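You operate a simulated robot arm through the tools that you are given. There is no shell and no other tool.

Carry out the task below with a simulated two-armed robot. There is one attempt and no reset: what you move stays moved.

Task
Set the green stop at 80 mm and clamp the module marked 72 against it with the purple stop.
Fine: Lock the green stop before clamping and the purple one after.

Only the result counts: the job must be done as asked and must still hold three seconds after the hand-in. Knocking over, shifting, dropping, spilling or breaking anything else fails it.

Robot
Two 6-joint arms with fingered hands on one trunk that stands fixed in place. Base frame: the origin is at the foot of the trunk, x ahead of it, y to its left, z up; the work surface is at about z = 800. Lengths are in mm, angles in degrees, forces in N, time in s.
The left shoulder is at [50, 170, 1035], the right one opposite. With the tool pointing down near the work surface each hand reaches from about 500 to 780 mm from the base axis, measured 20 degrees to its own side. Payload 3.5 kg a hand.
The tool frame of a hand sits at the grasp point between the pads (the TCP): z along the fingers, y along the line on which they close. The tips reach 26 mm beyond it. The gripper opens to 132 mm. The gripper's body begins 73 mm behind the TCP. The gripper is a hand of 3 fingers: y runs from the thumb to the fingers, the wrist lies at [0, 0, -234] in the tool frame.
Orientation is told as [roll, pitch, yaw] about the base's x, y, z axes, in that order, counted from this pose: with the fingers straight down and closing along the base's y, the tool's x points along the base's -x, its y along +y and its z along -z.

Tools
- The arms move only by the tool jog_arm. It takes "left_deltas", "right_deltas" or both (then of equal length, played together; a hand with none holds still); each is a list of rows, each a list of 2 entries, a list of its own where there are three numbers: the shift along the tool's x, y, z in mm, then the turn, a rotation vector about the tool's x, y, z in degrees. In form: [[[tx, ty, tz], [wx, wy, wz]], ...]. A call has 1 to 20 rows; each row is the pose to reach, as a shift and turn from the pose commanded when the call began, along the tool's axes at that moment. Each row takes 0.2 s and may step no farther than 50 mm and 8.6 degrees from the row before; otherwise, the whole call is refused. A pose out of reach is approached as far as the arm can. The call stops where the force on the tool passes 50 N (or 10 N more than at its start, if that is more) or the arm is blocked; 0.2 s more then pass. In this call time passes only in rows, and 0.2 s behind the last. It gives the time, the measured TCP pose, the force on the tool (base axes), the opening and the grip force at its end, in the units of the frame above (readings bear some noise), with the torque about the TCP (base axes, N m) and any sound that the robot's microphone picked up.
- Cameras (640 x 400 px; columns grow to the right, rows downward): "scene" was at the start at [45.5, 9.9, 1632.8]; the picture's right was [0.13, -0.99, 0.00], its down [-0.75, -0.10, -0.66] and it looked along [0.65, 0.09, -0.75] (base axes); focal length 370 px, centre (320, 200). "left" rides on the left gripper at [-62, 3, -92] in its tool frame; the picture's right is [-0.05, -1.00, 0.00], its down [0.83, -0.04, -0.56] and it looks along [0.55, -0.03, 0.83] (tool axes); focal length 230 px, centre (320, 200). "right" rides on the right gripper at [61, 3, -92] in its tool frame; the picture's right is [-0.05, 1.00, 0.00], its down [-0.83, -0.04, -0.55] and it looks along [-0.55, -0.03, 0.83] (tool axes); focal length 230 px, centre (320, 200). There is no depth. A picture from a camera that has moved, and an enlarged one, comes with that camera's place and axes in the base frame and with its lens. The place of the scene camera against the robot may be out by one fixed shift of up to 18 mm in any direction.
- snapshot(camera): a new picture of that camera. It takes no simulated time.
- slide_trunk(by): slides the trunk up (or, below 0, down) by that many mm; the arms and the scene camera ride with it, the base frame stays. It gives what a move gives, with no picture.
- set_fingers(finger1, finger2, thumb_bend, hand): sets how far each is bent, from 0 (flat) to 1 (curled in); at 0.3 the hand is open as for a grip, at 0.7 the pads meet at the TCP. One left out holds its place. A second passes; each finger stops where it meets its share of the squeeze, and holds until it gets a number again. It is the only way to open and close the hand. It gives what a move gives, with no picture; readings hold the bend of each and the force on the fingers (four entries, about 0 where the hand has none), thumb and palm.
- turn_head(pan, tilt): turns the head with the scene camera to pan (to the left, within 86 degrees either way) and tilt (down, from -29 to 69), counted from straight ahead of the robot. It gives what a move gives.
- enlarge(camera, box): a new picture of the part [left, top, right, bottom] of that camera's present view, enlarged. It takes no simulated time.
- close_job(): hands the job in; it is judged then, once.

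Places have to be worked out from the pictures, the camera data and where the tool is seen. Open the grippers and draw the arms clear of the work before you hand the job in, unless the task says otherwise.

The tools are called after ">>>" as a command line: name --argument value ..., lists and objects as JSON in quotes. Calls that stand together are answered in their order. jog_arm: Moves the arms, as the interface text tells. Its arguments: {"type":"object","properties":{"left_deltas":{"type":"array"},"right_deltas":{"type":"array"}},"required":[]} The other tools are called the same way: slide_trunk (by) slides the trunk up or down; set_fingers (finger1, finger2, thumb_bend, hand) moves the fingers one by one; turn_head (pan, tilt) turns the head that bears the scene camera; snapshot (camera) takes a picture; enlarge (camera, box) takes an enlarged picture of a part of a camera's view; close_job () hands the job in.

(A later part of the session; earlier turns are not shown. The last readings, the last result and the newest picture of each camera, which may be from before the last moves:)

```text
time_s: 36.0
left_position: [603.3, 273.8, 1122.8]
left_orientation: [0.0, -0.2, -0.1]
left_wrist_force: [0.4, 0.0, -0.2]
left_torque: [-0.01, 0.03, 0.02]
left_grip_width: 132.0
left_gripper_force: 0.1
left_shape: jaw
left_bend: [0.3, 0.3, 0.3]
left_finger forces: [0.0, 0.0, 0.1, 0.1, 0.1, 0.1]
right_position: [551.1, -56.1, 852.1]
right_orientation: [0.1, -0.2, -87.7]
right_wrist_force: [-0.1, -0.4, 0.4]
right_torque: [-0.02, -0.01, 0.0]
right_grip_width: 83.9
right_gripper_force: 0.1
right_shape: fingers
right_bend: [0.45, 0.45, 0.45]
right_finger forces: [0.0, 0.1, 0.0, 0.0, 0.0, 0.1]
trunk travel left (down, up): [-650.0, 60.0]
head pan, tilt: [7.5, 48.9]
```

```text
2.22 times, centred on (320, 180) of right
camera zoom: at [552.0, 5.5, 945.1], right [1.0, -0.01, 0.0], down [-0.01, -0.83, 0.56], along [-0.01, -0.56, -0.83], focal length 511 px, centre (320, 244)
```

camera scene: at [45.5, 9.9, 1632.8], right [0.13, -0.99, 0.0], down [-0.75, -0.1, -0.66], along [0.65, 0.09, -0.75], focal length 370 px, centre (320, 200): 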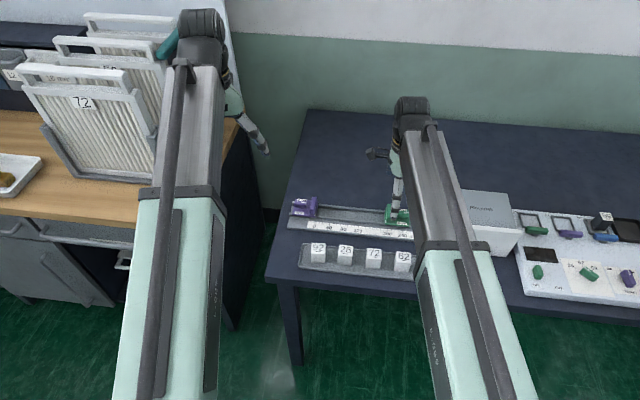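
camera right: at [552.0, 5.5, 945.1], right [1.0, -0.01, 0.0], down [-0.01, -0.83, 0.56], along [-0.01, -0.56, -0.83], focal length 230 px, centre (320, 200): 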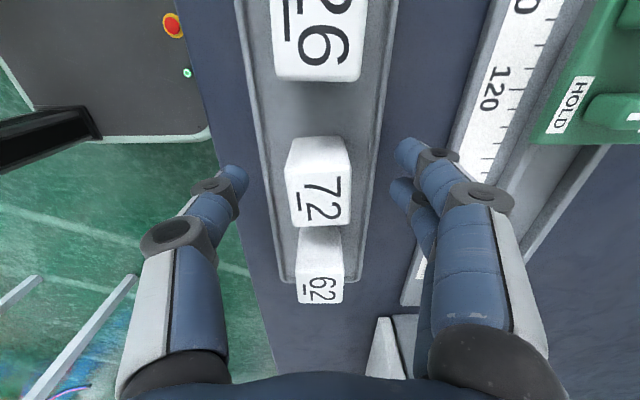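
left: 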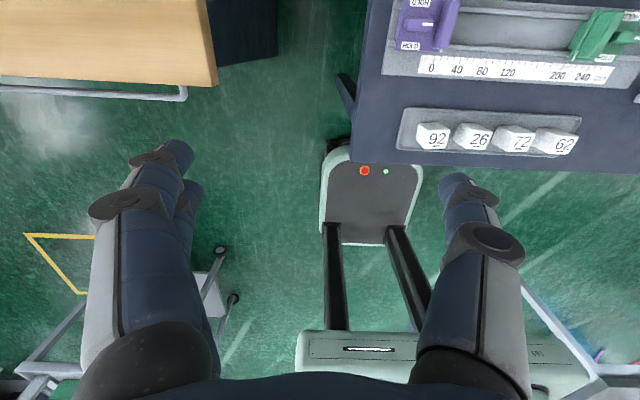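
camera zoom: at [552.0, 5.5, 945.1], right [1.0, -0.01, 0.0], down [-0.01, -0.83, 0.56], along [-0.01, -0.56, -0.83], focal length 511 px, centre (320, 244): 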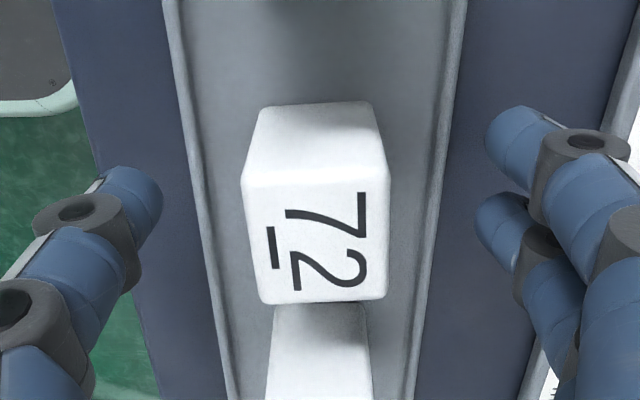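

The module lies centred between the fingers. I'll close gently first.

>>> set_fingers --hand "right" --finger1 0.62 --finger2 0.62 --thumb_bend 0.62

>>> enlarge --camera "right" --box '[220, 90, 420, 270]'

```text
time_s: 37.0
left_position: [600.5, 274.3, 1122.9]
left_orientation: [0.0, -0.2, -0.1]
left_wrist_force: [0.3, -0.6, 0.4]
left_torque: [-0.01, 0.01, -0.01]
left_grip_width: 131.9
left_gripper_force: 0.1
left_shape: jaw
left_bend: [0.3, 0.3, 0.3]
left_finger forces: [0.0, 0.1, 0.1, 0.0, 0.1, 0.1]
right_position: [550.7, -56.3, 852.1]
right_orientation: [0.1, -0.1, -87.7]
right_wrist_force: [-0.7, -0.1, 0.4]
right_torque: [-0.02, -0.03, 0.02]
right_grip_width: 32.9
right_gripper_force: 1.7
right_shape: fingers
right_bend: [0.61, 0.61, 0.61]
right_finger forces: [0.8, 0.9, 0.1, 0.0, 1.7, 0.0]
trunk travel left (down, up): [-650.0, 60.0]
head pan, tilt: [7.5, 48.9]
```

```text
2.22 times, centred on (320, 180) of right
camera zoom: at [552.0, 5.4, 945.1], right [1.0, -0.01, 0.0], down [-0.01, -0.83, 0.56], along [-0.01, -0.56, -0.83], focal length 511 px, centre (320, 244)
```

zoom: 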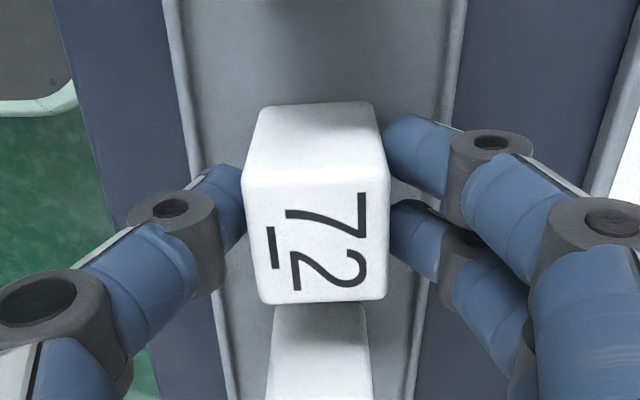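

Light contact at 33 mm width – so it fits the 36 mm channel. I'll tighten the grip and lift slightly.

>>> set_fingers --hand "right" --finger1 0.68 --finger2 0.68 --thumb_bend 0.68

>>> jog_arm --right_deltas '[[[0, 0, -4], [0, 0, 0]], [[0, 0, -10], [0, 0, 0]], [[0, 0, -20], [0, 0, 0]]]'

>>> snapshot --camera "right"

>>> enlarge --camera "scene" --box '[320, 210, 440, 290]'

```text
time_s: 38.0
left_position: [602.8, 274.5, 1121.5]
left_orientation: [0.0, -0.2, -0.1]
left_wrist_force: [-0.4, 0.2, 0.2]
left_torque: [0.02, -0.01, 0.02]
left_grip_width: 131.9
left_gripper_force: 0.0
left_shape: jaw
left_bend: [0.3, 0.3, 0.3]
left_finger forces: [0.0, 0.1, 0.1, 0.1, 0.0, 0.0]
right_position: [550.7, -55.3, 852.6]
right_orientation: [0.2, 0.0, -87.7]
right_wrist_force: [-0.2, -0.8, -0.2]
right_torque: [0.01, 0.01, -0.01]
right_grip_width: 30.8
right_gripper_force: 9.1
right_shape: fingers
right_bend: [0.62, 0.62, 0.64]
right_finger forces: [4.6, 4.6, 0.1, 0.0, 9.3, 0.0]
trunk travel left (down, up): [-650.0, 60.0]
head pan, tilt: [7.5, 48.9]
```

```text
time_s: 38.8
left_position: [601.5, 274.2, 1122.8]
left_orientation: [0.0, -0.2, 0.0]
left_wrist_force: [0.4, -1.1, -0.9]
left_torque: [-0.01, -0.01, 0.02]
left_grip_width: 132.0
left_gripper_force: 0.0
left_shape: jaw
left_bend: [0.3, 0.3, 0.3]
left_finger forces: [0.0, 0.1, 0.0, 0.0, 0.1, 0.0]
right_position: [550.2, -57.1, 872.3]
right_orientation: [0.0, -0.2, -87.7]
right_wrist_force: [0.6, -0.9, -0.8]
right_torque: [-0.02, -0.01, 0.03]
right_grip_width: 30.8
right_gripper_force: 9.4
right_shape: fingers
right_bend: [0.62, 0.62, 0.64]
right_finger forces: [4.7, 4.6, 0.1, 0.1, 9.1, 0.1]
trunk travel left (down, up): [-650.0, 60.0]
head pan, tilt: [7.5, 48.9]
```

```text
taken
camera right: at [551.8, 4.9, 964.7], right [1.0, -0.01, 0.0], down [-0.01, -0.83, 0.56], along [-0.01, -0.56, -0.83], focal length 230 px, centre (320, 200)
```

right: 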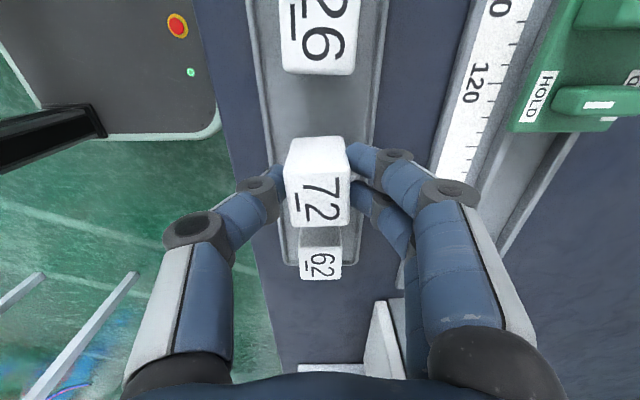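

```text
5.00 times, centred on (380, 250) of scene
camera zoom: at [45.5, 9.9, 1632.7], right [0.13, -0.99, 0.0], down [-0.75, -0.1, -0.66], along [0.65, 0.09, -0.75], focal length 1850 px, centre (20, -50)
```

zoom: 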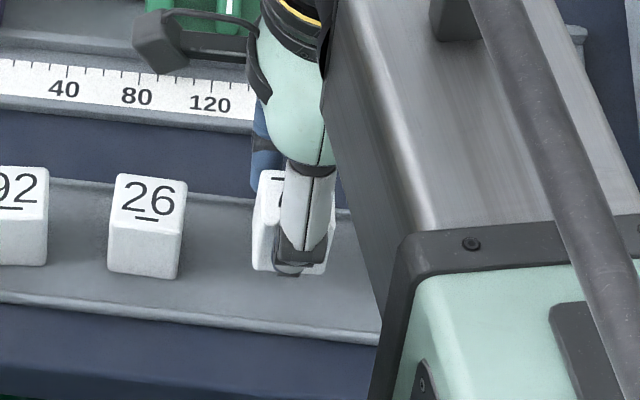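

Module 72 is lifted safely. I'll raise it to clear the stops, square the hand to -90°, and carry it over the channel between the stops.

>>> jog_arm --right_deltas '[[[0, 0, -18], [0, 0, 0]], [[0, 0, -36], [0, 0, 0]], [[4, 6, -53], [0, 0, 0.3]], [[14, 21, -53], [0, 0, 0.6]], [[26, 39, -53], [0, 0, 0.9]], [[38, 57, -53], [0, 0, 1.2]], [[50, 75, -53], [0, 0, 1.5]], [[62, 93, -53], [0, 0, 1.8]], [[74, 111, -53], [0, 0, 2.1]], [[86, 129, -53], [0, 0, 2.3]], [[95, 143, -53], [0, 0, 2.3]], [[99.9, 149.1, -53], [0, 0, 2.3]]]'

>>> snapshot --camera "right"

>>> enlarge --camera "right" --box '[220, 60, 420, 260]'

>>> enlarge --camera "scene" --box '[270, 150, 400, 240]'

```text
time_s: 41.4
left_position: [602.6, 273.6, 1121.4]
left_orientation: [0.1, -0.2, -0.1]
left_wrist_force: [-0.5, -0.5, -0.4]
left_torque: [-0.04, 0.04, 0.03]
left_grip_width: 131.9
left_gripper_force: 0.1
left_shape: jaw
left_bend: [0.3, 0.3, 0.3]
left_finger forces: [0.0, 0.0, 0.1, 0.1, 0.0, 0.1]
right_position: [695.1, 49.8, 924.4]
right_orientation: [0.1, -0.1, -90.0]
right_wrist_force: [-0.6, -0.8, 0.0]
right_torque: [0.04, 0.01, 0.0]
right_grip_width: 30.8
right_gripper_force: 9.5
right_shape: fingers
right_bend: [0.62, 0.62, 0.64]
right_finger forces: [4.7, 4.7, 0.0, 0.0, 9.2, 0.0]
trunk travel left (down, up): [-650.0, 60.0]
head pan, tilt: [7.5, 48.9]
```

```text
taken
camera right: at [699.0, 111.2, 1017.7], right [1.0, -0.05, 0.0], down [-0.04, -0.83, 0.56], along [-0.03, -0.56, -0.83], focal length 230 px, centre (320, 200)
```

right: 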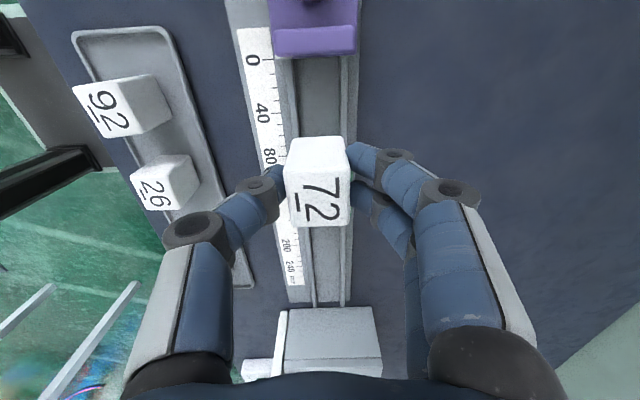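

```text
2.00 times, centred on (320, 160) of right
camera zoom: at [699.0, 111.2, 1017.7], right [1.0, -0.05, 0.0], down [-0.04, -0.83, 0.56], along [-0.03, -0.56, -0.83], focal length 460 px, centre (320, 280)
```

zoom: 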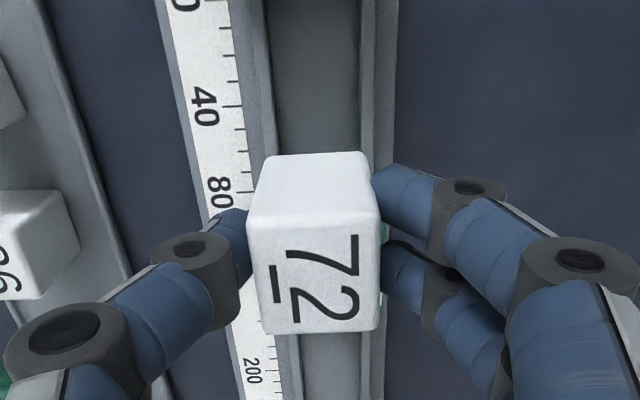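

```text
4.44 times, centred on (335, 195) of scene
camera zoom: at [45.6, 10.0, 1632.7], right [0.13, -0.99, 0.0], down [-0.75, -0.1, -0.66], along [0.65, 0.09, -0.75], focal length 1644 px, centre (253, 222)
```

zoom: 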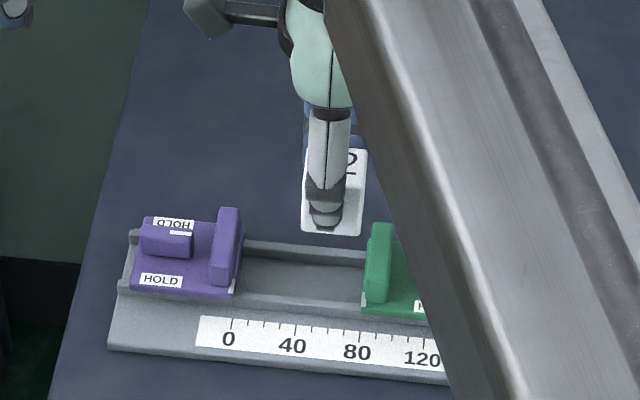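

The module hangs over the channel. I'll zoom in to check its alignment with the lips before lowering.

>>> enlarge --camera "right" --box '[270, 70, 370, 160]'

>>> enlarge --camera "right" --box '[270, 125, 370, 240]'

```text
4.44 times, centred on (320, 115) of right
camera zoom: at [699.0, 111.2, 1017.7], right [1.0, -0.05, 0.0], down [-0.04, -0.83, 0.56], along [-0.03, -0.56, -0.83], focal length 1022 px, centre (320, 578)
```

zoom: 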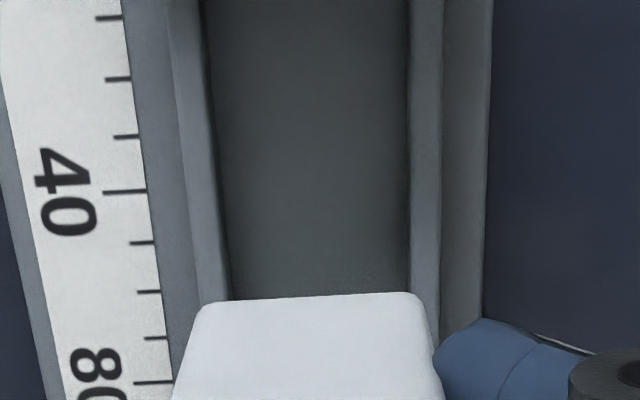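

```text
3.48 times, centred on (320, 182) of right
camera zoom: at [699.0, 111.2, 1017.7], right [1.0, -0.05, 0.0], down [-0.04, -0.83, 0.56], along [-0.03, -0.56, -0.83], focal length 800 px, centre (320, 261)
```

zoom: 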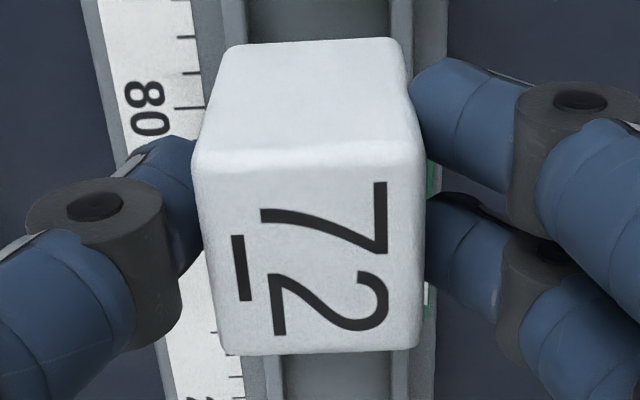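

The module centre (x≈695.6) lines up with the channel centre (≈695.7), with about 4 mm total play. I'll lower it most of the way and check again.

>>> jog_arm --right_deltas '[[[0, 0, 15], [0, 0, 0]], [[0, 0, 30], [0, 0, 0]], [[0, 0, 42], [0, 0, 0]], [[0, 0, 50], [0, 0, 0]], [[0, 0, 56], [0, 0, 0]]]'

>>> enlarge --camera "right" --box '[250, 70, 390, 240]'

>>> enlarge --camera "scene" --box '[285, 180, 375, 240]'

```text
time_s: 42.6
left_position: [601.7, 274.2, 1121.5]
left_orientation: [0.0, -0.1, 0.0]
left_wrist_force: [-0.3, 0.3, -0.1]
left_torque: [0.01, 0.03, 0.01]
left_grip_width: 131.7
left_gripper_force: 0.0
left_shape: jaw
left_bend: [0.3, 0.3, 0.3]
left_finger forces: [0.0, 0.0, 0.0, 0.0, 0.0, 0.0]
right_position: [695.3, 49.5, 869.9]
right_orientation: [0.0, -0.1, -90.0]
right_wrist_force: [-0.6, -0.2, 0.2]
right_torque: [0.01, -0.04, -0.01]
right_grip_width: 30.7
right_gripper_force: 9.5
right_shape: fingers
right_bend: [0.62, 0.62, 0.64]
right_finger forces: [4.6, 4.6, 0.0, 0.0, 9.2, 0.0]
trunk travel left (down, up): [-650.0, 60.0]
head pan, tilt: [7.5, 48.9]
```

```text
2.35 times, centred on (320, 155) of right
camera zoom: at [699.2, 111.2, 962.1], right [1.0, -0.05, 0.0], down [-0.04, -0.83, 0.56], along [-0.03, -0.56, -0.83], focal length 541 px, centre (320, 306)
```

zoom: 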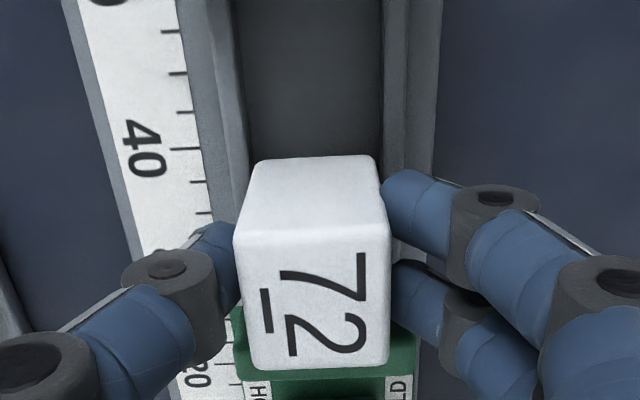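

```text
6.67 times, centred on (330, 210) of scene
camera zoom: at [45.6, 10.0, 1632.8], right [0.13, -0.99, 0.0], down [-0.75, -0.1, -0.66], along [0.65, 0.09, -0.75], focal length 2467 px, centre (253, 133)
```

zoom: 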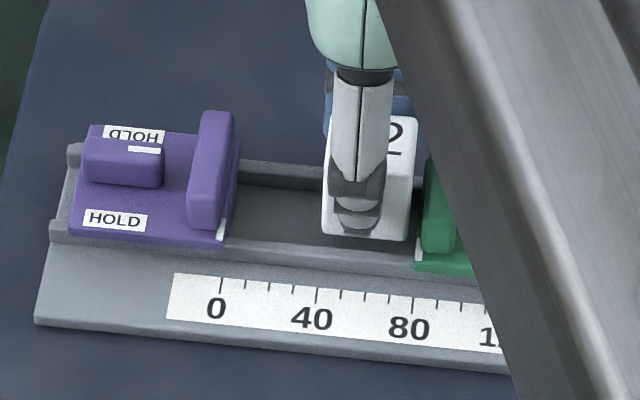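

The module's foot sits squarely between the lips in view. I'll lower in small steps watching the vertical force.

>>> jog_arm --right_deltas '[[[0, 0, 2], [0, 0, 0]], [[0, 0, 4], [0, 0, 0]], [[0, 0, 6], [0, 0, 0]], [[0, 0, 8], [0, 0, 0]]]'

```text
time_s: 43.6
left_position: [602.8, 273.0, 1122.9]
left_orientation: [0.1, -0.2, -0.1]
left_wrist_force: [-0.1, -0.3, 0.2]
left_torque: [0.0, 0.04, -0.01]
left_grip_width: 131.9
left_gripper_force: 0.1
left_shape: jaw
left_bend: [0.3, 0.3, 0.3]
left_finger forces: [0.0, 0.1, 0.0, 0.1, 0.0, 0.0]
right_position: [695.2, 49.1, 861.5]
right_orientation: [0.0, -0.2, -90.1]
right_wrist_force: [0.7, -0.9, -0.6]
right_torque: [-0.02, 0.03, 0.02]
right_grip_width: 30.5
right_gripper_force: 9.2
right_shape: fingers
right_bend: [0.62, 0.62, 0.64]
right_finger forces: [4.7, 4.7, 0.0, 0.0, 9.2, 0.1]
trunk travel left (down, up): [-650.0, 60.0]
head pan, tilt: [7.5, 48.9]
```

No contact yet at z≈861.5. I'll go on in 1.5 mm steps.

>>> jog_arm --right_deltas '[[[0, 0, 1.5], [0, 0, 0]], [[0, 0, 3], [0, 0, 0]]]'

>>> enlarge --camera "scene" --box '[315, 190, 365, 230]'

>>> enlarge --camera "right" --box '[270, 100, 370, 190]'

```text
time_s: 44.2
left_position: [601.9, 274.3, 1122.9]
left_orientation: [0.0, -0.3, -0.1]
left_wrist_force: [-0.2, -0.4, 0.1]
left_torque: [-0.05, -0.01, 0.0]
left_grip_width: 132.0
left_gripper_force: 0.0
left_shape: jaw
left_bend: [0.3, 0.3, 0.3]
left_finger forces: [0.1, 0.0, 0.1, 0.0, 0.0, 0.0]
right_position: [695.4, 49.2, 858.4]
right_orientation: [0.2, 0.0, -90.0]
right_wrist_force: [0.3, 0.7, -0.8]
right_torque: [0.01, 0.0, 0.01]
right_grip_width: 30.9
right_gripper_force: 9.4
right_shape: fingers
right_bend: [0.62, 0.62, 0.64]
right_finger forces: [4.6, 4.6, 0.0, 0.0, 9.2, 0.0]
trunk travel left (down, up): [-650.0, 60.0]
head pan, tilt: [7.5, 48.9]
```

```text
10.00 times, centred on (340, 210) of scene
camera zoom: at [45.6, 10.0, 1632.8], right [0.13, -0.99, 0.0], down [-0.75, -0.1, -0.66], along [0.65, 0.09, -0.75], focal length 3700 px, centre (120, 100)
```

zoom: 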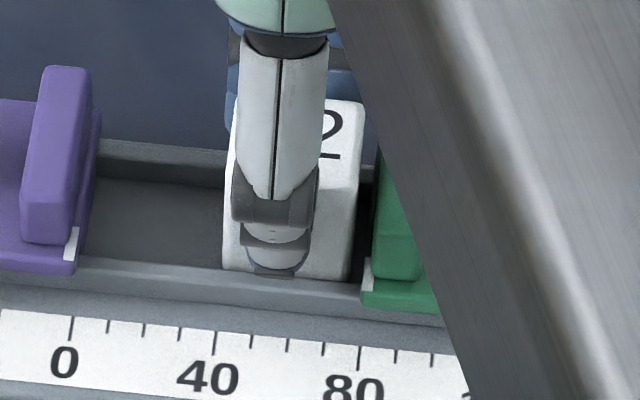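

```text
4.44 times, centred on (320, 145) of right
camera zoom: at [699.3, 111.1, 951.1], right [1.0, -0.05, 0.0], down [-0.04, -0.83, 0.56], along [-0.03, -0.56, -0.83], focal length 1022 px, centre (320, 444)
```

zoom: 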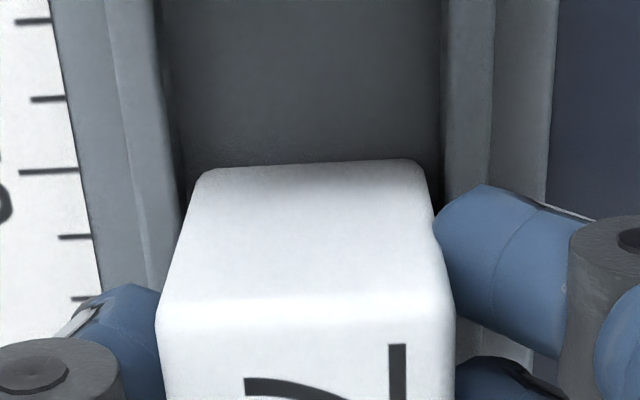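

The module is inside the channel, still no vertical contact. I'll lower another 3 mm in 1 mm steps.

>>> jog_arm --right_deltas '[[[0, 0, 1], [0, 0, 0]], [[0, 0, 2], [0, 0, 0]], [[0, 0, 3], [0, 0, 0]]]'

```text
time_s: 45.0
left_position: [602.7, 274.3, 1122.8]
left_orientation: [0.1, -0.2, -0.1]
left_wrist_force: [0.2, -0.9, -0.5]
left_torque: [0.02, 0.0, 0.04]
left_grip_width: 131.8
left_gripper_force: 0.0
left_shape: jaw
left_bend: [0.3, 0.3, 0.3]
left_finger forces: [0.0, 0.0, 0.1, 0.0, 0.0, 0.1]
right_position: [693.5, 49.7, 855.5]
right_orientation: [0.0, -0.1, -90.0]
right_wrist_force: [0.2, 0.2, 0.6]
right_torque: [0.01, -0.01, 0.02]
right_grip_width: 30.7
right_gripper_force: 9.3
right_shape: fingers
right_bend: [0.62, 0.62, 0.64]
right_finger forces: [4.8, 4.8, 0.0, 0.0, 9.4, 0.0]
trunk travel left (down, up): [-650.0, 60.0]
head pan, tilt: [7.5, 48.9]
```

>>> jog_arm --right_deltas '[[[0, 0, 1], [0, 0, 0]], [[0, 0, 2], [0, 0, 0]]]'

>>> enlarge --camera "right" --box '[270, 100, 370, 190]'

>>> enlarge --camera "scene" --box '[315, 190, 365, 230]'

```text
time_s: 45.6
left_position: [600.2, 273.6, 1122.4]
left_orientation: [-0.1, -0.2, -0.1]
left_wrist_force: [0.4, -0.2, 0.3]
left_torque: [0.01, 0.01, -0.03]
left_grip_width: 131.9
left_gripper_force: 0.0
left_shape: jaw
left_bend: [0.3, 0.3, 0.3]
left_finger forces: [0.1, 0.0, 0.0, 0.0, 0.0, 0.0]
right_position: [695.1, 49.3, 855.8]
right_orientation: [0.2, -0.1, -90.0]
right_wrist_force: [1.3, -0.2, 8.2]
right_torque: [0.0, 0.0, 0.01]
right_grip_width: 30.6
right_gripper_force: 11.0
right_shape: fingers
right_bend: [0.62, 0.62, 0.64]
right_finger forces: [5.7, 5.7, 0.1, 0.0, 10.4, 0.0]
trunk travel left (down, up): [-650.0, 60.0]
head pan, tilt: [7.5, 48.9]
```

```text
4.44 times, centred on (320, 145) of right
camera zoom: at [699.1, 111.0, 947.6], right [1.0, -0.05, 0.0], down [-0.04, -0.83, 0.56], along [-0.03, -0.56, -0.83], focal length 1022 px, centre (320, 444)
```

zoom: 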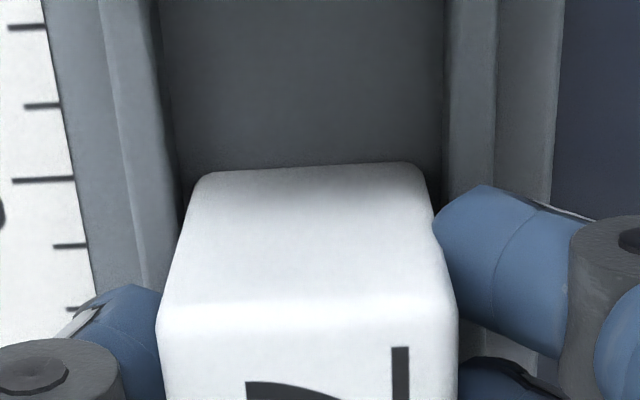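

```text
10.00 times, centred on (340, 210) of scene
camera zoom: at [44.8, 9.9, 1632.9], right [0.13, -0.99, 0.0], down [-0.75, -0.1, -0.66], along [0.65, 0.09, -0.75], focal length 3700 px, centre (120, 100)
```

zoom: 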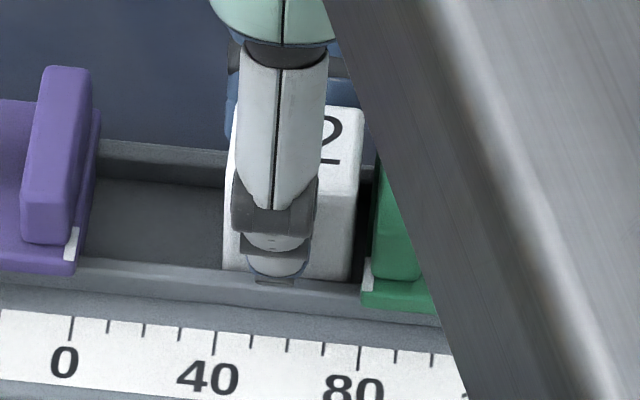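

Vertical contact of 8 N: the module stands on the channel floor. I'll release it by opening a little and lift off.

>>> jog_arm --right_deltas '[[[0, 0, -1], [0, 0, 0]]]'

>>> set_fingers --hand "right" --finger1 0.54 --finger2 0.54 --thumb_bend 0.54

>>> enlarge --camera "right" --box '[240, 80, 400, 240]'

```text
time_s: 46.0
left_position: [600.9, 273.2, 1122.2]
left_orientation: [0.1, -0.2, -0.1]
left_wrist_force: [-0.1, 0.3, 0.5]
left_torque: [-0.01, 0.01, 0.02]
left_grip_width: 131.8
left_gripper_force: 0.1
left_shape: jaw
left_bend: [0.3, 0.3, 0.3]
left_finger forces: [0.0, 0.0, 0.0, 0.0, 0.0, 0.1]
right_position: [693.7, 49.6, 855.1]
right_orientation: [0.0, -0.1, -89.9]
right_wrist_force: [2.3, 0.3, 7.6]
right_torque: [-0.02, -0.02, 0.0]
right_grip_width: 30.3
right_gripper_force: 10.7
right_shape: fingers
right_bend: [0.62, 0.62, 0.64]
right_finger forces: [5.9, 5.9, 0.1, 0.0, 10.0, 0.0]
trunk travel left (down, up): [-650.0, 60.0]
head pan, tilt: [7.5, 48.9]
```

```text
time_s: 47.0
left_position: [601.8, 273.5, 1122.6]
left_orientation: [0.0, -0.2, -0.1]
left_wrist_force: [1.1, 0.1, 0.1]
left_torque: [0.01, 0.03, -0.02]
left_grip_width: 132.0
left_gripper_force: 0.1
left_shape: jaw
left_bend: [0.3, 0.3, 0.3]
left_finger forces: [0.0, 0.0, 0.0, 0.1, 0.1, 0.0]
right_position: [696.1, 49.7, 854.7]
right_orientation: [0.2, -0.2, -89.9]
right_wrist_force: [0.6, -0.5, 0.2]
right_torque: [0.01, 0.02, -0.02]
right_grip_width: 54.0
right_gripper_force: 0.0
right_shape: fingers
right_bend: [0.54, 0.54, 0.54]
right_finger forces: [0.0, 0.1, 0.1, 0.0, 0.1, 0.0]
trunk travel left (down, up): [-650.0, 60.0]
head pan, tilt: [7.5, 48.9]
```

```text
2.50 times, centred on (320, 160) of right
camera zoom: at [699.3, 111.0, 947.3], right [1.0, -0.05, 0.0], down [-0.04, -0.83, 0.56], along [-0.03, -0.56, -0.83], focal length 575 px, centre (320, 300)
```

zoom: 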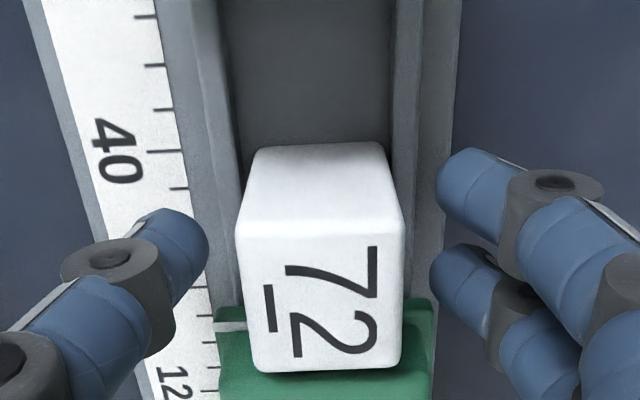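

The module stands free in the channel between the stops. I'll lift the right hand straight up and withdraw it to its side.

>>> jog_arm --right_deltas '[[[0, 0, -10], [0, 0, 0]], [[0, 0, -30], [0, 0, 0]], [[0, 0, -65], [0, 0, 0]], [[0, 0, -105], [0, 0, 0]], [[0, 0, -145], [0, 0, 0]], [[-40, -10, -165], [0, 0, 0]], [[-80, -25, -185], [0, 0, 0]], [[-125, -40, -200], [0, 0, 0]], [[-170, -55, -210], [0, 0, 0]], [[-215, -70, -220], [0, 0, 0]], [[-260, -85, -225], [0, 0, 0]], [[-305, -100, -225], [0, 0, 0]]]'

>>> enlarge --camera "scene" --box '[280, 180, 400, 255]'

>>> snapshot --camera "scene"

```text
time_s: 49.6
left_position: [601.9, 274.3, 1122.0]
left_orientation: [0.1, -0.2, -0.1]
left_wrist_force: [0.0, -1.1, 0.5]
left_torque: [-0.01, 0.0, 0.03]
left_grip_width: 132.0
left_gripper_force: 0.1
left_shape: jaw
left_bend: [0.3, 0.3, 0.3]
left_finger forces: [0.0, 0.1, 0.1, 0.1, 0.0, 0.0]
right_position: [595.9, -258.3, 1082.1]
right_orientation: [0.2, 0.0, -89.9]
right_wrist_force: [0.5, -0.3, 0.9]
right_torque: [0.0, -0.02, 0.01]
right_grip_width: 54.0
right_gripper_force: 0.1
right_shape: fingers
right_bend: [0.54, 0.54, 0.54]
right_finger forces: [0.0, 0.0, 0.0, 0.1, 0.0, 0.0]
trunk travel left (down, up): [-650.0, 60.0]
head pan, tilt: [7.5, 48.9]
```

```text
5.33 times, centred on (340, 218) of scene
camera zoom: at [45.3, 9.4, 1632.8], right [0.13, -0.99, 0.0], down [-0.75, -0.1, -0.66], along [0.65, 0.09, -0.75], focal length 1974 px, centre (213, 107)
```

zoom: 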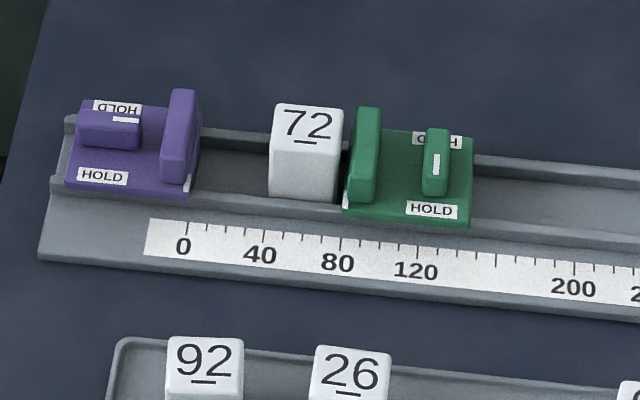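

```text
taken
camera scene: at [45.3, 9.4, 1632.8], right [0.13, -0.99, 0.0], down [-0.75, -0.1, -0.66], along [0.65, 0.09, -0.75], focal length 370 px, centre (320, 200)
```

scene: 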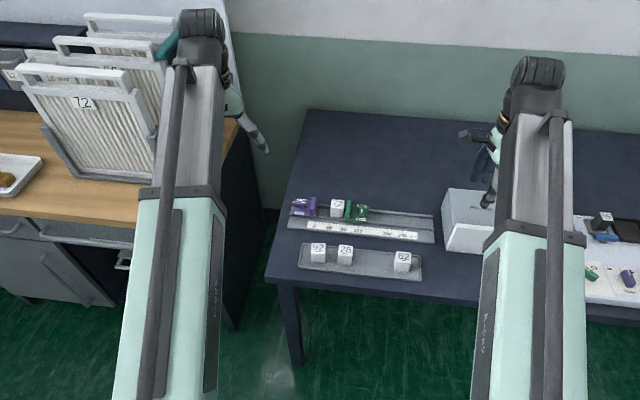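

Module 72 stands upright between the stops, green locked at 80. Now I'll bring the left hand above the purple stop, turned to +90° yaw.

>>> jog_arm --left_deltas '[[[-8, -11, 10], [0, 0, -8.2]], [[-17, -22, 20], [0, 0, -16.4]], [[-25, -34, 32], [0, 0, -24.6]], [[-34, -45, 45], [0, 0, -32.8]], [[-42, -56, 60], [0, 0, -41]], [[-51, -68, 75], [0, 0, -49.2]], [[-60, -79, 92], [0, 0, -57.4]], [[-68, -90, 110], [0, 0, -65.6]], [[-77, -102, 128], [0, 0, -73.8]], [[-85, -113, 146], [0, 0, -82]], [[-93.5, -124, 162], [0, 0, -90]]]'

>>> snapshot --camera "left"

>>> enlarge --camera "left" --box '[240, 60, 400, 220]'

>>> enlarge --camera "scene" --box '[335, 205, 375, 235]'

```text
time_s: 52.0
left_position: [694.7, 212.6, 957.2]
left_orientation: [-0.3, 1.2, 86.7]
left_wrist_force: [0.4, 0.8, -0.9]
left_torque: [-0.07, -0.02, 0.03]
left_grip_width: 131.9
left_gripper_force: 0.1
left_shape: jaw
left_bend: [0.3, 0.3, 0.3]
left_finger forces: [0.1, 0.0, 0.1, 0.0, 0.0, 0.0]
left hand out of reach, approached as far as the arm can: row 11
right_position: [596.5, -254.4, 1080.8]
right_orientation: [0.0, -0.2, -90.0]
right_wrist_force: [0.2, 0.6, 0.0]
right_torque: [-0.04, -0.01, -0.02]
right_grip_width: 53.8
right_gripper_force: 0.2
right_shape: fingers
right_bend: [0.54, 0.54, 0.54]
right_finger forces: [0.0, 0.0, 0.1, 0.0, 0.0, 0.0]
trunk travel left (down, up): [-650.0, 60.0]
head pan, tilt: [7.5, 48.9]
```

```text
taken
camera left: at [694.2, 276.9, 1047.9], right [1.0, -0.01, 0.0], down [-0.01, -0.82, 0.57], along [0.0, -0.57, -0.82], focal length 230 px, centre (320, 200)
```

left: 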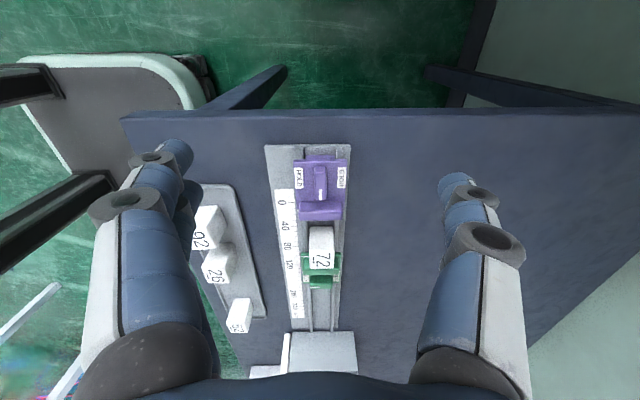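

```text
2.50 times, centred on (320, 140) of left
camera zoom: at [694.2, 276.9, 1047.9], right [1.0, -0.01, 0.0], down [-0.01, -0.82, 0.57], along [0.0, -0.57, -0.82], focal length 575 px, centre (320, 350)
```

zoom: 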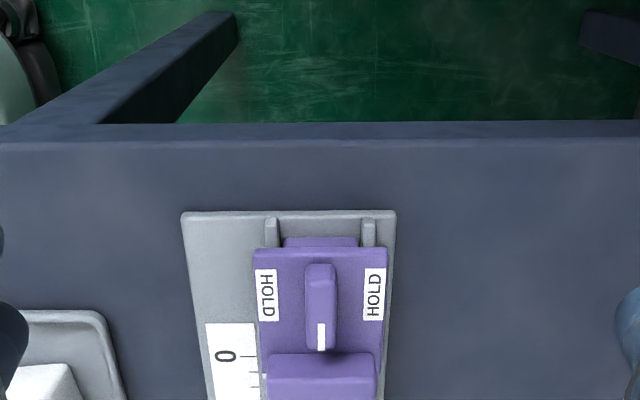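

```text
13.33 times, centred on (355, 220) of scene
camera zoom: at [46.1, 12.4, 1632.7], right [0.13, -0.99, 0.0], down [-0.75, -0.1, -0.66], along [0.65, 0.08, -0.75], focal length 4934 px, centre (-147, -67)
```

zoom: 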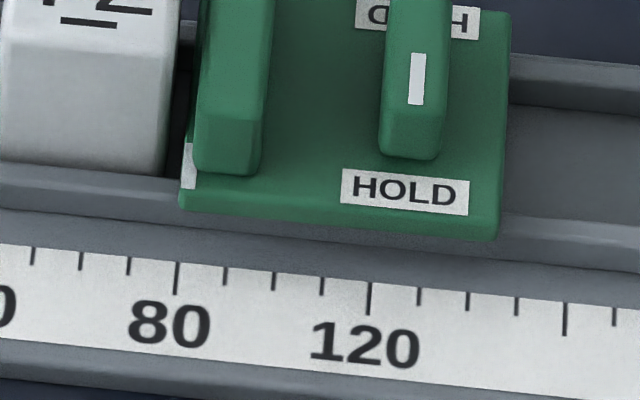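

The left arm lags at y≈213 with a reach note. I'll query its settled pose with a null step.

>>> jog_arm --left_deltas '[[[0, 0, 0], [0, 0, 0]]]'

>>> snapshot --camera "scene"

```text
time_s: 52.4
left_position: [694.6, 211.4, 957.4]
left_orientation: [-0.4, 1.1, 86.5]
left_wrist_force: [1.2, -0.1, -0.4]
left_torque: [-0.03, 0.01, 0.01]
left_grip_width: 131.9
left_gripper_force: 0.1
left_shape: jaw
left_bend: [0.3, 0.3, 0.3]
left_finger forces: [0.0, 0.0, 0.0, 0.0, 0.1, 0.0]
right_position: [595.8, -255.3, 1082.7]
right_orientation: [0.1, -0.1, -89.9]
right_wrist_force: [0.6, -0.6, 0.5]
right_torque: [-0.05, 0.02, -0.03]
right_grip_width: 53.9
right_gripper_force: 0.1
right_shape: fingers
right_bend: [0.54, 0.54, 0.54]
right_finger forces: [0.0, 0.0, 0.1, 0.0, 0.0, 0.0]
trunk travel left (down, up): [-650.0, 60.0]
head pan, tilt: [7.5, 48.9]
```

```text
taken
camera scene: at [45.7, 10.6, 1632.7], right [0.13, -0.99, 0.0], down [-0.75, -0.1, -0.66], along [0.65, 0.08, -0.75], focal length 370 px, centre (320, 200)
```

scene: 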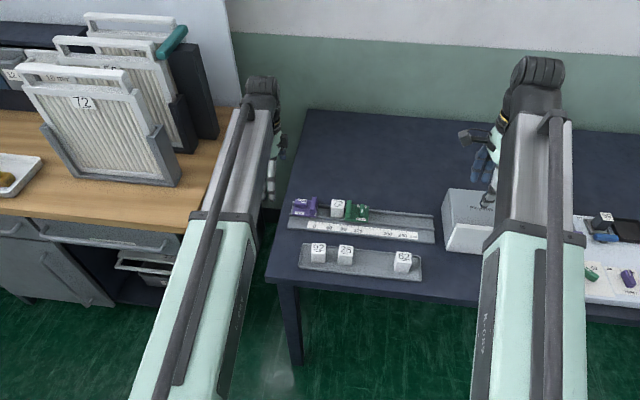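

The left wrist seems limited near +85° relative yaw. I'll turn it back by 16° to about +74° and see where it settles.

>>> jog_arm --left_deltas '[[[0, 0, 0], [0, 0, 8]], [[0, 0, 0], [0, 0, 16]]]'

>>> snapshot --camera "left"

```text
time_s: 53.0
left_position: [693.3, 212.7, 957.7]
left_orientation: [-0.6, 1.0, 70.4]
left_wrist_force: [0.3, -0.8, 0.2]
left_torque: [-0.01, 0.01, -0.02]
left_grip_width: 131.9
left_gripper_force: 0.0
left_shape: jaw
left_bend: [0.3, 0.3, 0.3]
left_finger forces: [0.1, 0.0, 0.1, 0.1, 0.0, 0.1]
right_position: [594.9, -255.7, 1082.8]
right_orientation: [0.1, -0.1, -90.0]
right_wrist_force: [0.6, 0.3, 0.4]
right_torque: [-0.01, 0.0, 0.0]
right_grip_width: 54.2
right_gripper_force: 0.1
right_shape: fingers
right_bend: [0.54, 0.54, 0.54]
right_finger forces: [0.0, 0.0, 0.0, 0.0, 0.0, 0.0]
trunk travel left (down, up): [-650.0, 60.0]
head pan, tilt: [7.5, 48.9]
```

```text
taken
camera left: at [710.7, 273.5, 1049.4], right [0.96, -0.29, 0.01], down [-0.24, -0.79, 0.57], along [-0.15, -0.55, -0.82], focal length 230 px, centre (320, 200)
```

left: 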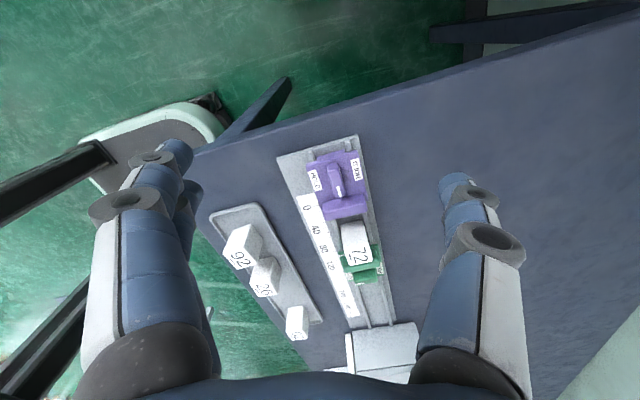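

The commanded pose was clipped there; the hand is tilted by about 1°. I'll level it and move over the purple stop at about +72° yaw.

>>> jog_arm --left_deltas '[[[14, -5.4, 4], [-0.2, -0.3, -0.5]], [[28, -10.8, 8], [-0.4, -0.6, -1]], [[42, -16.2, 12], [-0.5, -0.8, -1.5]], [[56, -21.6, 17.5], [-0.6, -1.0, -2]]]'

>>> snapshot --camera "left"

>>> enlarge --camera "left" --box '[240, 60, 400, 220]'

```text
time_s: 54.0
left_position: [695.9, 150.9, 942.5]
left_orientation: [0.1, 0.0, 72.5]
left_wrist_force: [-0.4, 0.0, -1.3]
left_torque: [-0.04, 0.02, 0.01]
left_grip_width: 132.0
left_gripper_force: 0.2
left_shape: jaw
left_bend: [0.3, 0.3, 0.3]
left_finger forces: [0.1, 0.0, 0.0, 0.0, 0.0, 0.0]
right_position: [594.7, -256.1, 1081.6]
right_orientation: [0.2, 0.0, -90.0]
right_wrist_force: [-0.3, -0.1, -0.3]
right_torque: [-0.04, -0.03, 0.02]
right_grip_width: 53.9
right_gripper_force: 0.1
right_shape: fingers
right_bend: [0.54, 0.54, 0.54]
right_finger forces: [0.1, 0.0, 0.1, 0.0, 0.1, 0.0]
trunk travel left (down, up): [-650.0, 60.0]
head pan, tilt: [7.5, 48.9]
```

```text
taken
camera left: at [710.8, 212.1, 1034.3], right [0.97, -0.25, 0.0], down [-0.21, -0.81, 0.55], along [-0.14, -0.54, -0.83], focal length 230 px, centre (320, 200)
```

left: 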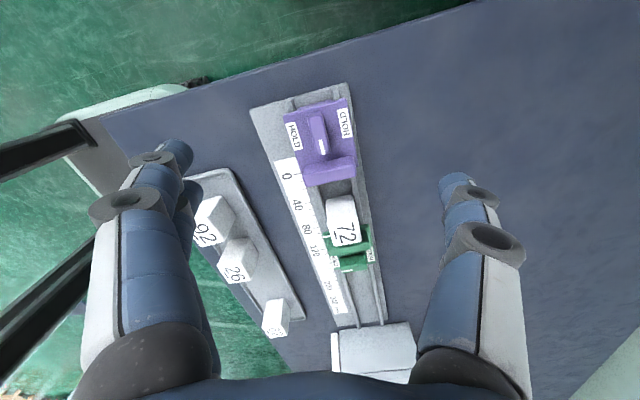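

```text
2.50 times, centred on (320, 140) of left
camera zoom: at [710.8, 212.1, 1034.3], right [0.97, -0.25, 0.0], down [-0.21, -0.81, 0.55], along [-0.14, -0.54, -0.83], focal length 575 px, centre (320, 350)
```

zoom: 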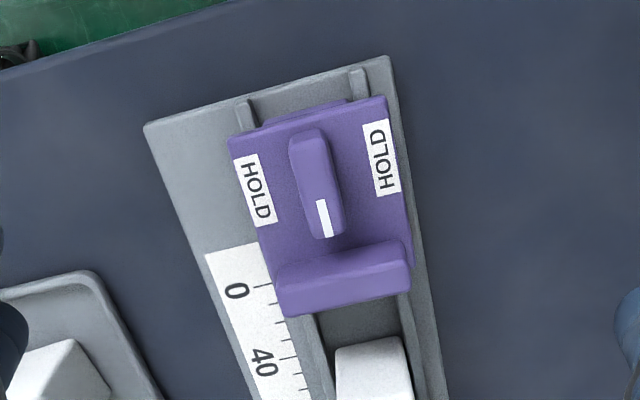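

The purple lever's pivot is at about (694.3, 152.3), the hand almost right above. I'll narrow the fingers and lower onto the lever, 4 mm off toward +y, away from the plate.

>>> set_fingers --hand "left" --finger1 0.5 --finger2 0.5 --thumb_bend 0.5

>>> jog_arm --left_deltas '[[[-3.8, 1.9, 15], [0, 0, 0]], [[-3.8, 1.9, 35], [0, 0, 0]], [[-3.8, 1.9, 55], [0, 0, 0]], [[-3.8, 1.9, 70], [0, 0, 0]], [[-3.8, 1.9, 80], [0, 0, 0]]]'

>>> snapshot --camera "left"

>>> enlarge --camera "left" --box '[220, 80, 420, 260]'

```text
time_s: 55.0
left_position: [695.6, 152.1, 942.9]
left_orientation: [0.1, -0.1, 72.5]
left_wrist_force: [0.0, -0.1, -0.7]
left_torque: [0.0, 0.01, 0.02]
left_grip_width: 68.5
left_gripper_force: 0.0
left_shape: fingers
left_bend: [0.5, 0.5, 0.5]
left_finger forces: [0.0, 0.0, 0.1, 0.0, 0.0, 0.0]
right_position: [595.7, -255.3, 1081.9]
right_orientation: [0.1, -0.1, -89.9]
right_wrist_force: [-0.6, 0.9, -0.6]
right_torque: [0.01, 0.0, 0.0]
right_grip_width: 54.1
right_gripper_force: 0.0
right_shape: fingers
right_bend: [0.54, 0.54, 0.54]
right_finger forces: [0.0, 0.0, 0.0, 0.1, 0.1, 0.1]
trunk travel left (down, up): [-650.0, 60.0]
head pan, tilt: [7.5, 48.9]
```

```text
time_s: 56.2
left_position: [695.6, 155.2, 861.9]
left_orientation: [0.0, 0.0, 72.5]
left_wrist_force: [0.5, -0.1, 0.2]
left_torque: [-0.03, -0.01, 0.0]
left_grip_width: 68.4
left_gripper_force: 0.0
left_shape: fingers
left_bend: [0.5, 0.5, 0.5]
left_finger forces: [0.0, 0.0, 0.0, 0.1, 0.0, 0.0]
right_position: [595.3, -255.7, 1080.7]
right_orientation: [0.1, -0.1, -90.0]
right_wrist_force: [-0.2, 0.4, 0.3]
right_torque: [0.02, 0.0, 0.03]
right_grip_width: 53.8
right_gripper_force: 0.1
right_shape: fingers
right_bend: [0.54, 0.54, 0.54]
right_finger forces: [0.1, 0.0, 0.0, 0.0, 0.0, 0.0]
trunk travel left (down, up): [-650.0, 60.0]
head pan, tilt: [7.5, 48.9]
```

```text
taken
camera left: at [710.4, 215.8, 953.9], right [0.97, -0.25, 0.0], down [-0.21, -0.81, 0.55], along [-0.14, -0.54, -0.83], focal length 230 px, centre (320, 200)
```

left: 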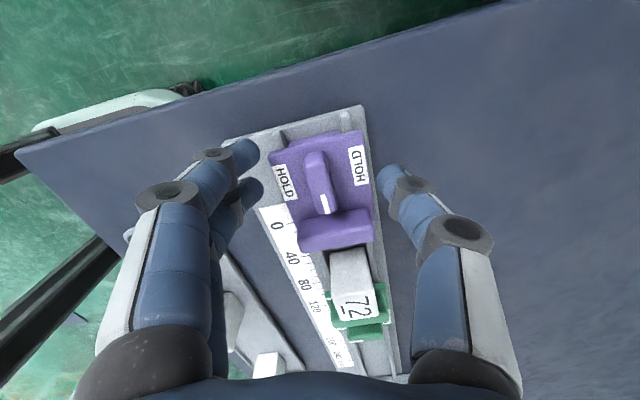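

```text
2.22 times, centred on (320, 170) of left
camera zoom: at [710.4, 215.8, 953.9], right [0.97, -0.25, 0.0], down [-0.21, -0.81, 0.55], along [-0.14, -0.54, -0.83], focal length 511 px, centre (320, 267)
```

zoom: 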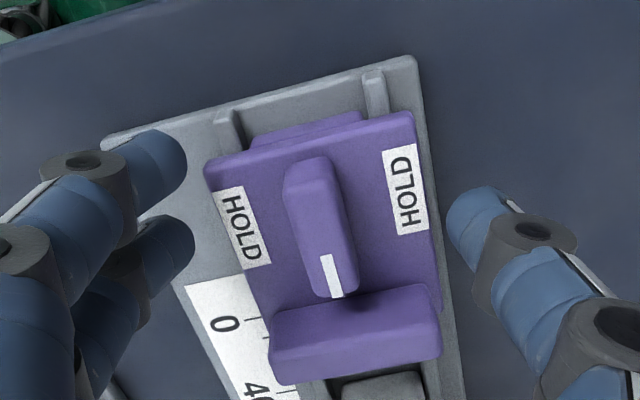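

Well placed. I'll close on the purple lever stepwise.

>>> set_fingers --hand "left" --finger1 0.63 --finger2 0.63 --thumb_bend 0.63

>>> set_fingers --hand "left" --finger1 0.7 --finger2 0.7 --thumb_bend 0.7

>>> enlarge --camera "left" --box '[220, 80, 420, 260]'

>>> enlarge --camera "scene" --box '[275, 180, 385, 250]'

```text
time_s: 57.2
left_position: [695.5, 154.6, 863.6]
left_orientation: [0.0, -0.1, 72.5]
left_wrist_force: [-0.2, 0.0, -0.2]
left_torque: [-0.01, -0.03, -0.01]
left_grip_width: 26.0
left_gripper_force: 0.1
left_shape: fingers
left_bend: [0.63, 0.63, 0.63]
left_finger forces: [0.0, 0.0, 0.1, 0.0, 0.0, 0.0]
right_position: [595.7, -256.0, 1081.7]
right_orientation: [0.1, -0.1, -89.9]
right_wrist_force: [-0.4, 0.2, -0.2]
right_torque: [-0.05, -0.02, 0.01]
right_grip_width: 53.7
right_gripper_force: 0.0
right_shape: fingers
right_bend: [0.54, 0.54, 0.54]
right_finger forces: [0.0, 0.0, 0.0, 0.0, 0.1, 0.0]
trunk travel left (down, up): [-650.0, 60.0]
head pan, tilt: [7.5, 48.9]
```

```text
time_s: 58.2
left_position: [695.2, 156.0, 861.8]
left_orientation: [-0.1, -0.1, 72.4]
left_wrist_force: [-0.4, 0.1, -1.4]
left_torque: [0.03, 0.03, -0.01]
left_grip_width: 16.3
left_gripper_force: 4.2
left_shape: fingers
left_bend: [0.65, 0.68, 0.68]
left_finger forces: [3.4, 1.4, 0.0, 0.0, 3.6, 0.1]
right_position: [596.6, -254.9, 1080.9]
right_orientation: [0.1, -0.1, -90.0]
right_wrist_force: [-0.3, 1.0, 0.3]
right_torque: [-0.02, 0.0, -0.02]
right_grip_width: 54.1
right_gripper_force: 0.0
right_shape: fingers
right_bend: [0.54, 0.54, 0.54]
right_finger forces: [0.1, 0.0, 0.0, 0.0, 0.0, 0.0]
trunk travel left (down, up): [-650.0, 60.0]
head pan, tilt: [7.5, 48.9]
```

```text
2.22 times, centred on (320, 170) of left
camera zoom: at [710.4, 215.9, 954.1], right [0.97, -0.25, 0.0], down [-0.21, -0.81, 0.55], along [-0.14, -0.54, -0.83], focal length 511 px, centre (320, 267)
```

zoom: 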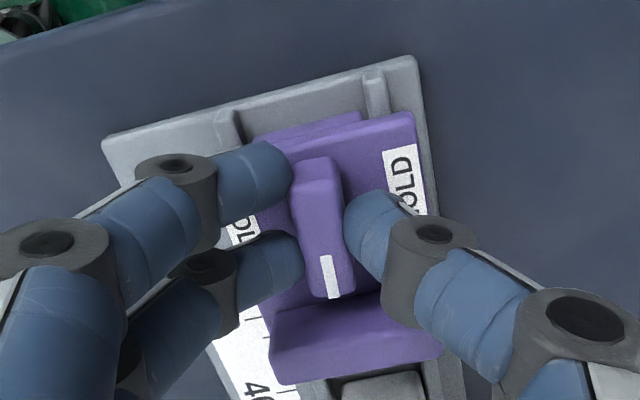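

```text
5.71 times, centred on (330, 215) of scene
camera zoom: at [45.6, 10.0, 1632.7], right [0.13, -0.99, 0.0], down [-0.75, -0.1, -0.66], along [0.65, 0.09, -0.75], focal length 2114 px, centre (263, 114)
```

zoom: 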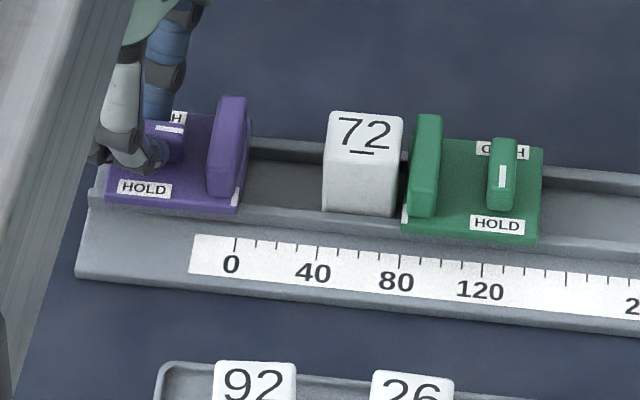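

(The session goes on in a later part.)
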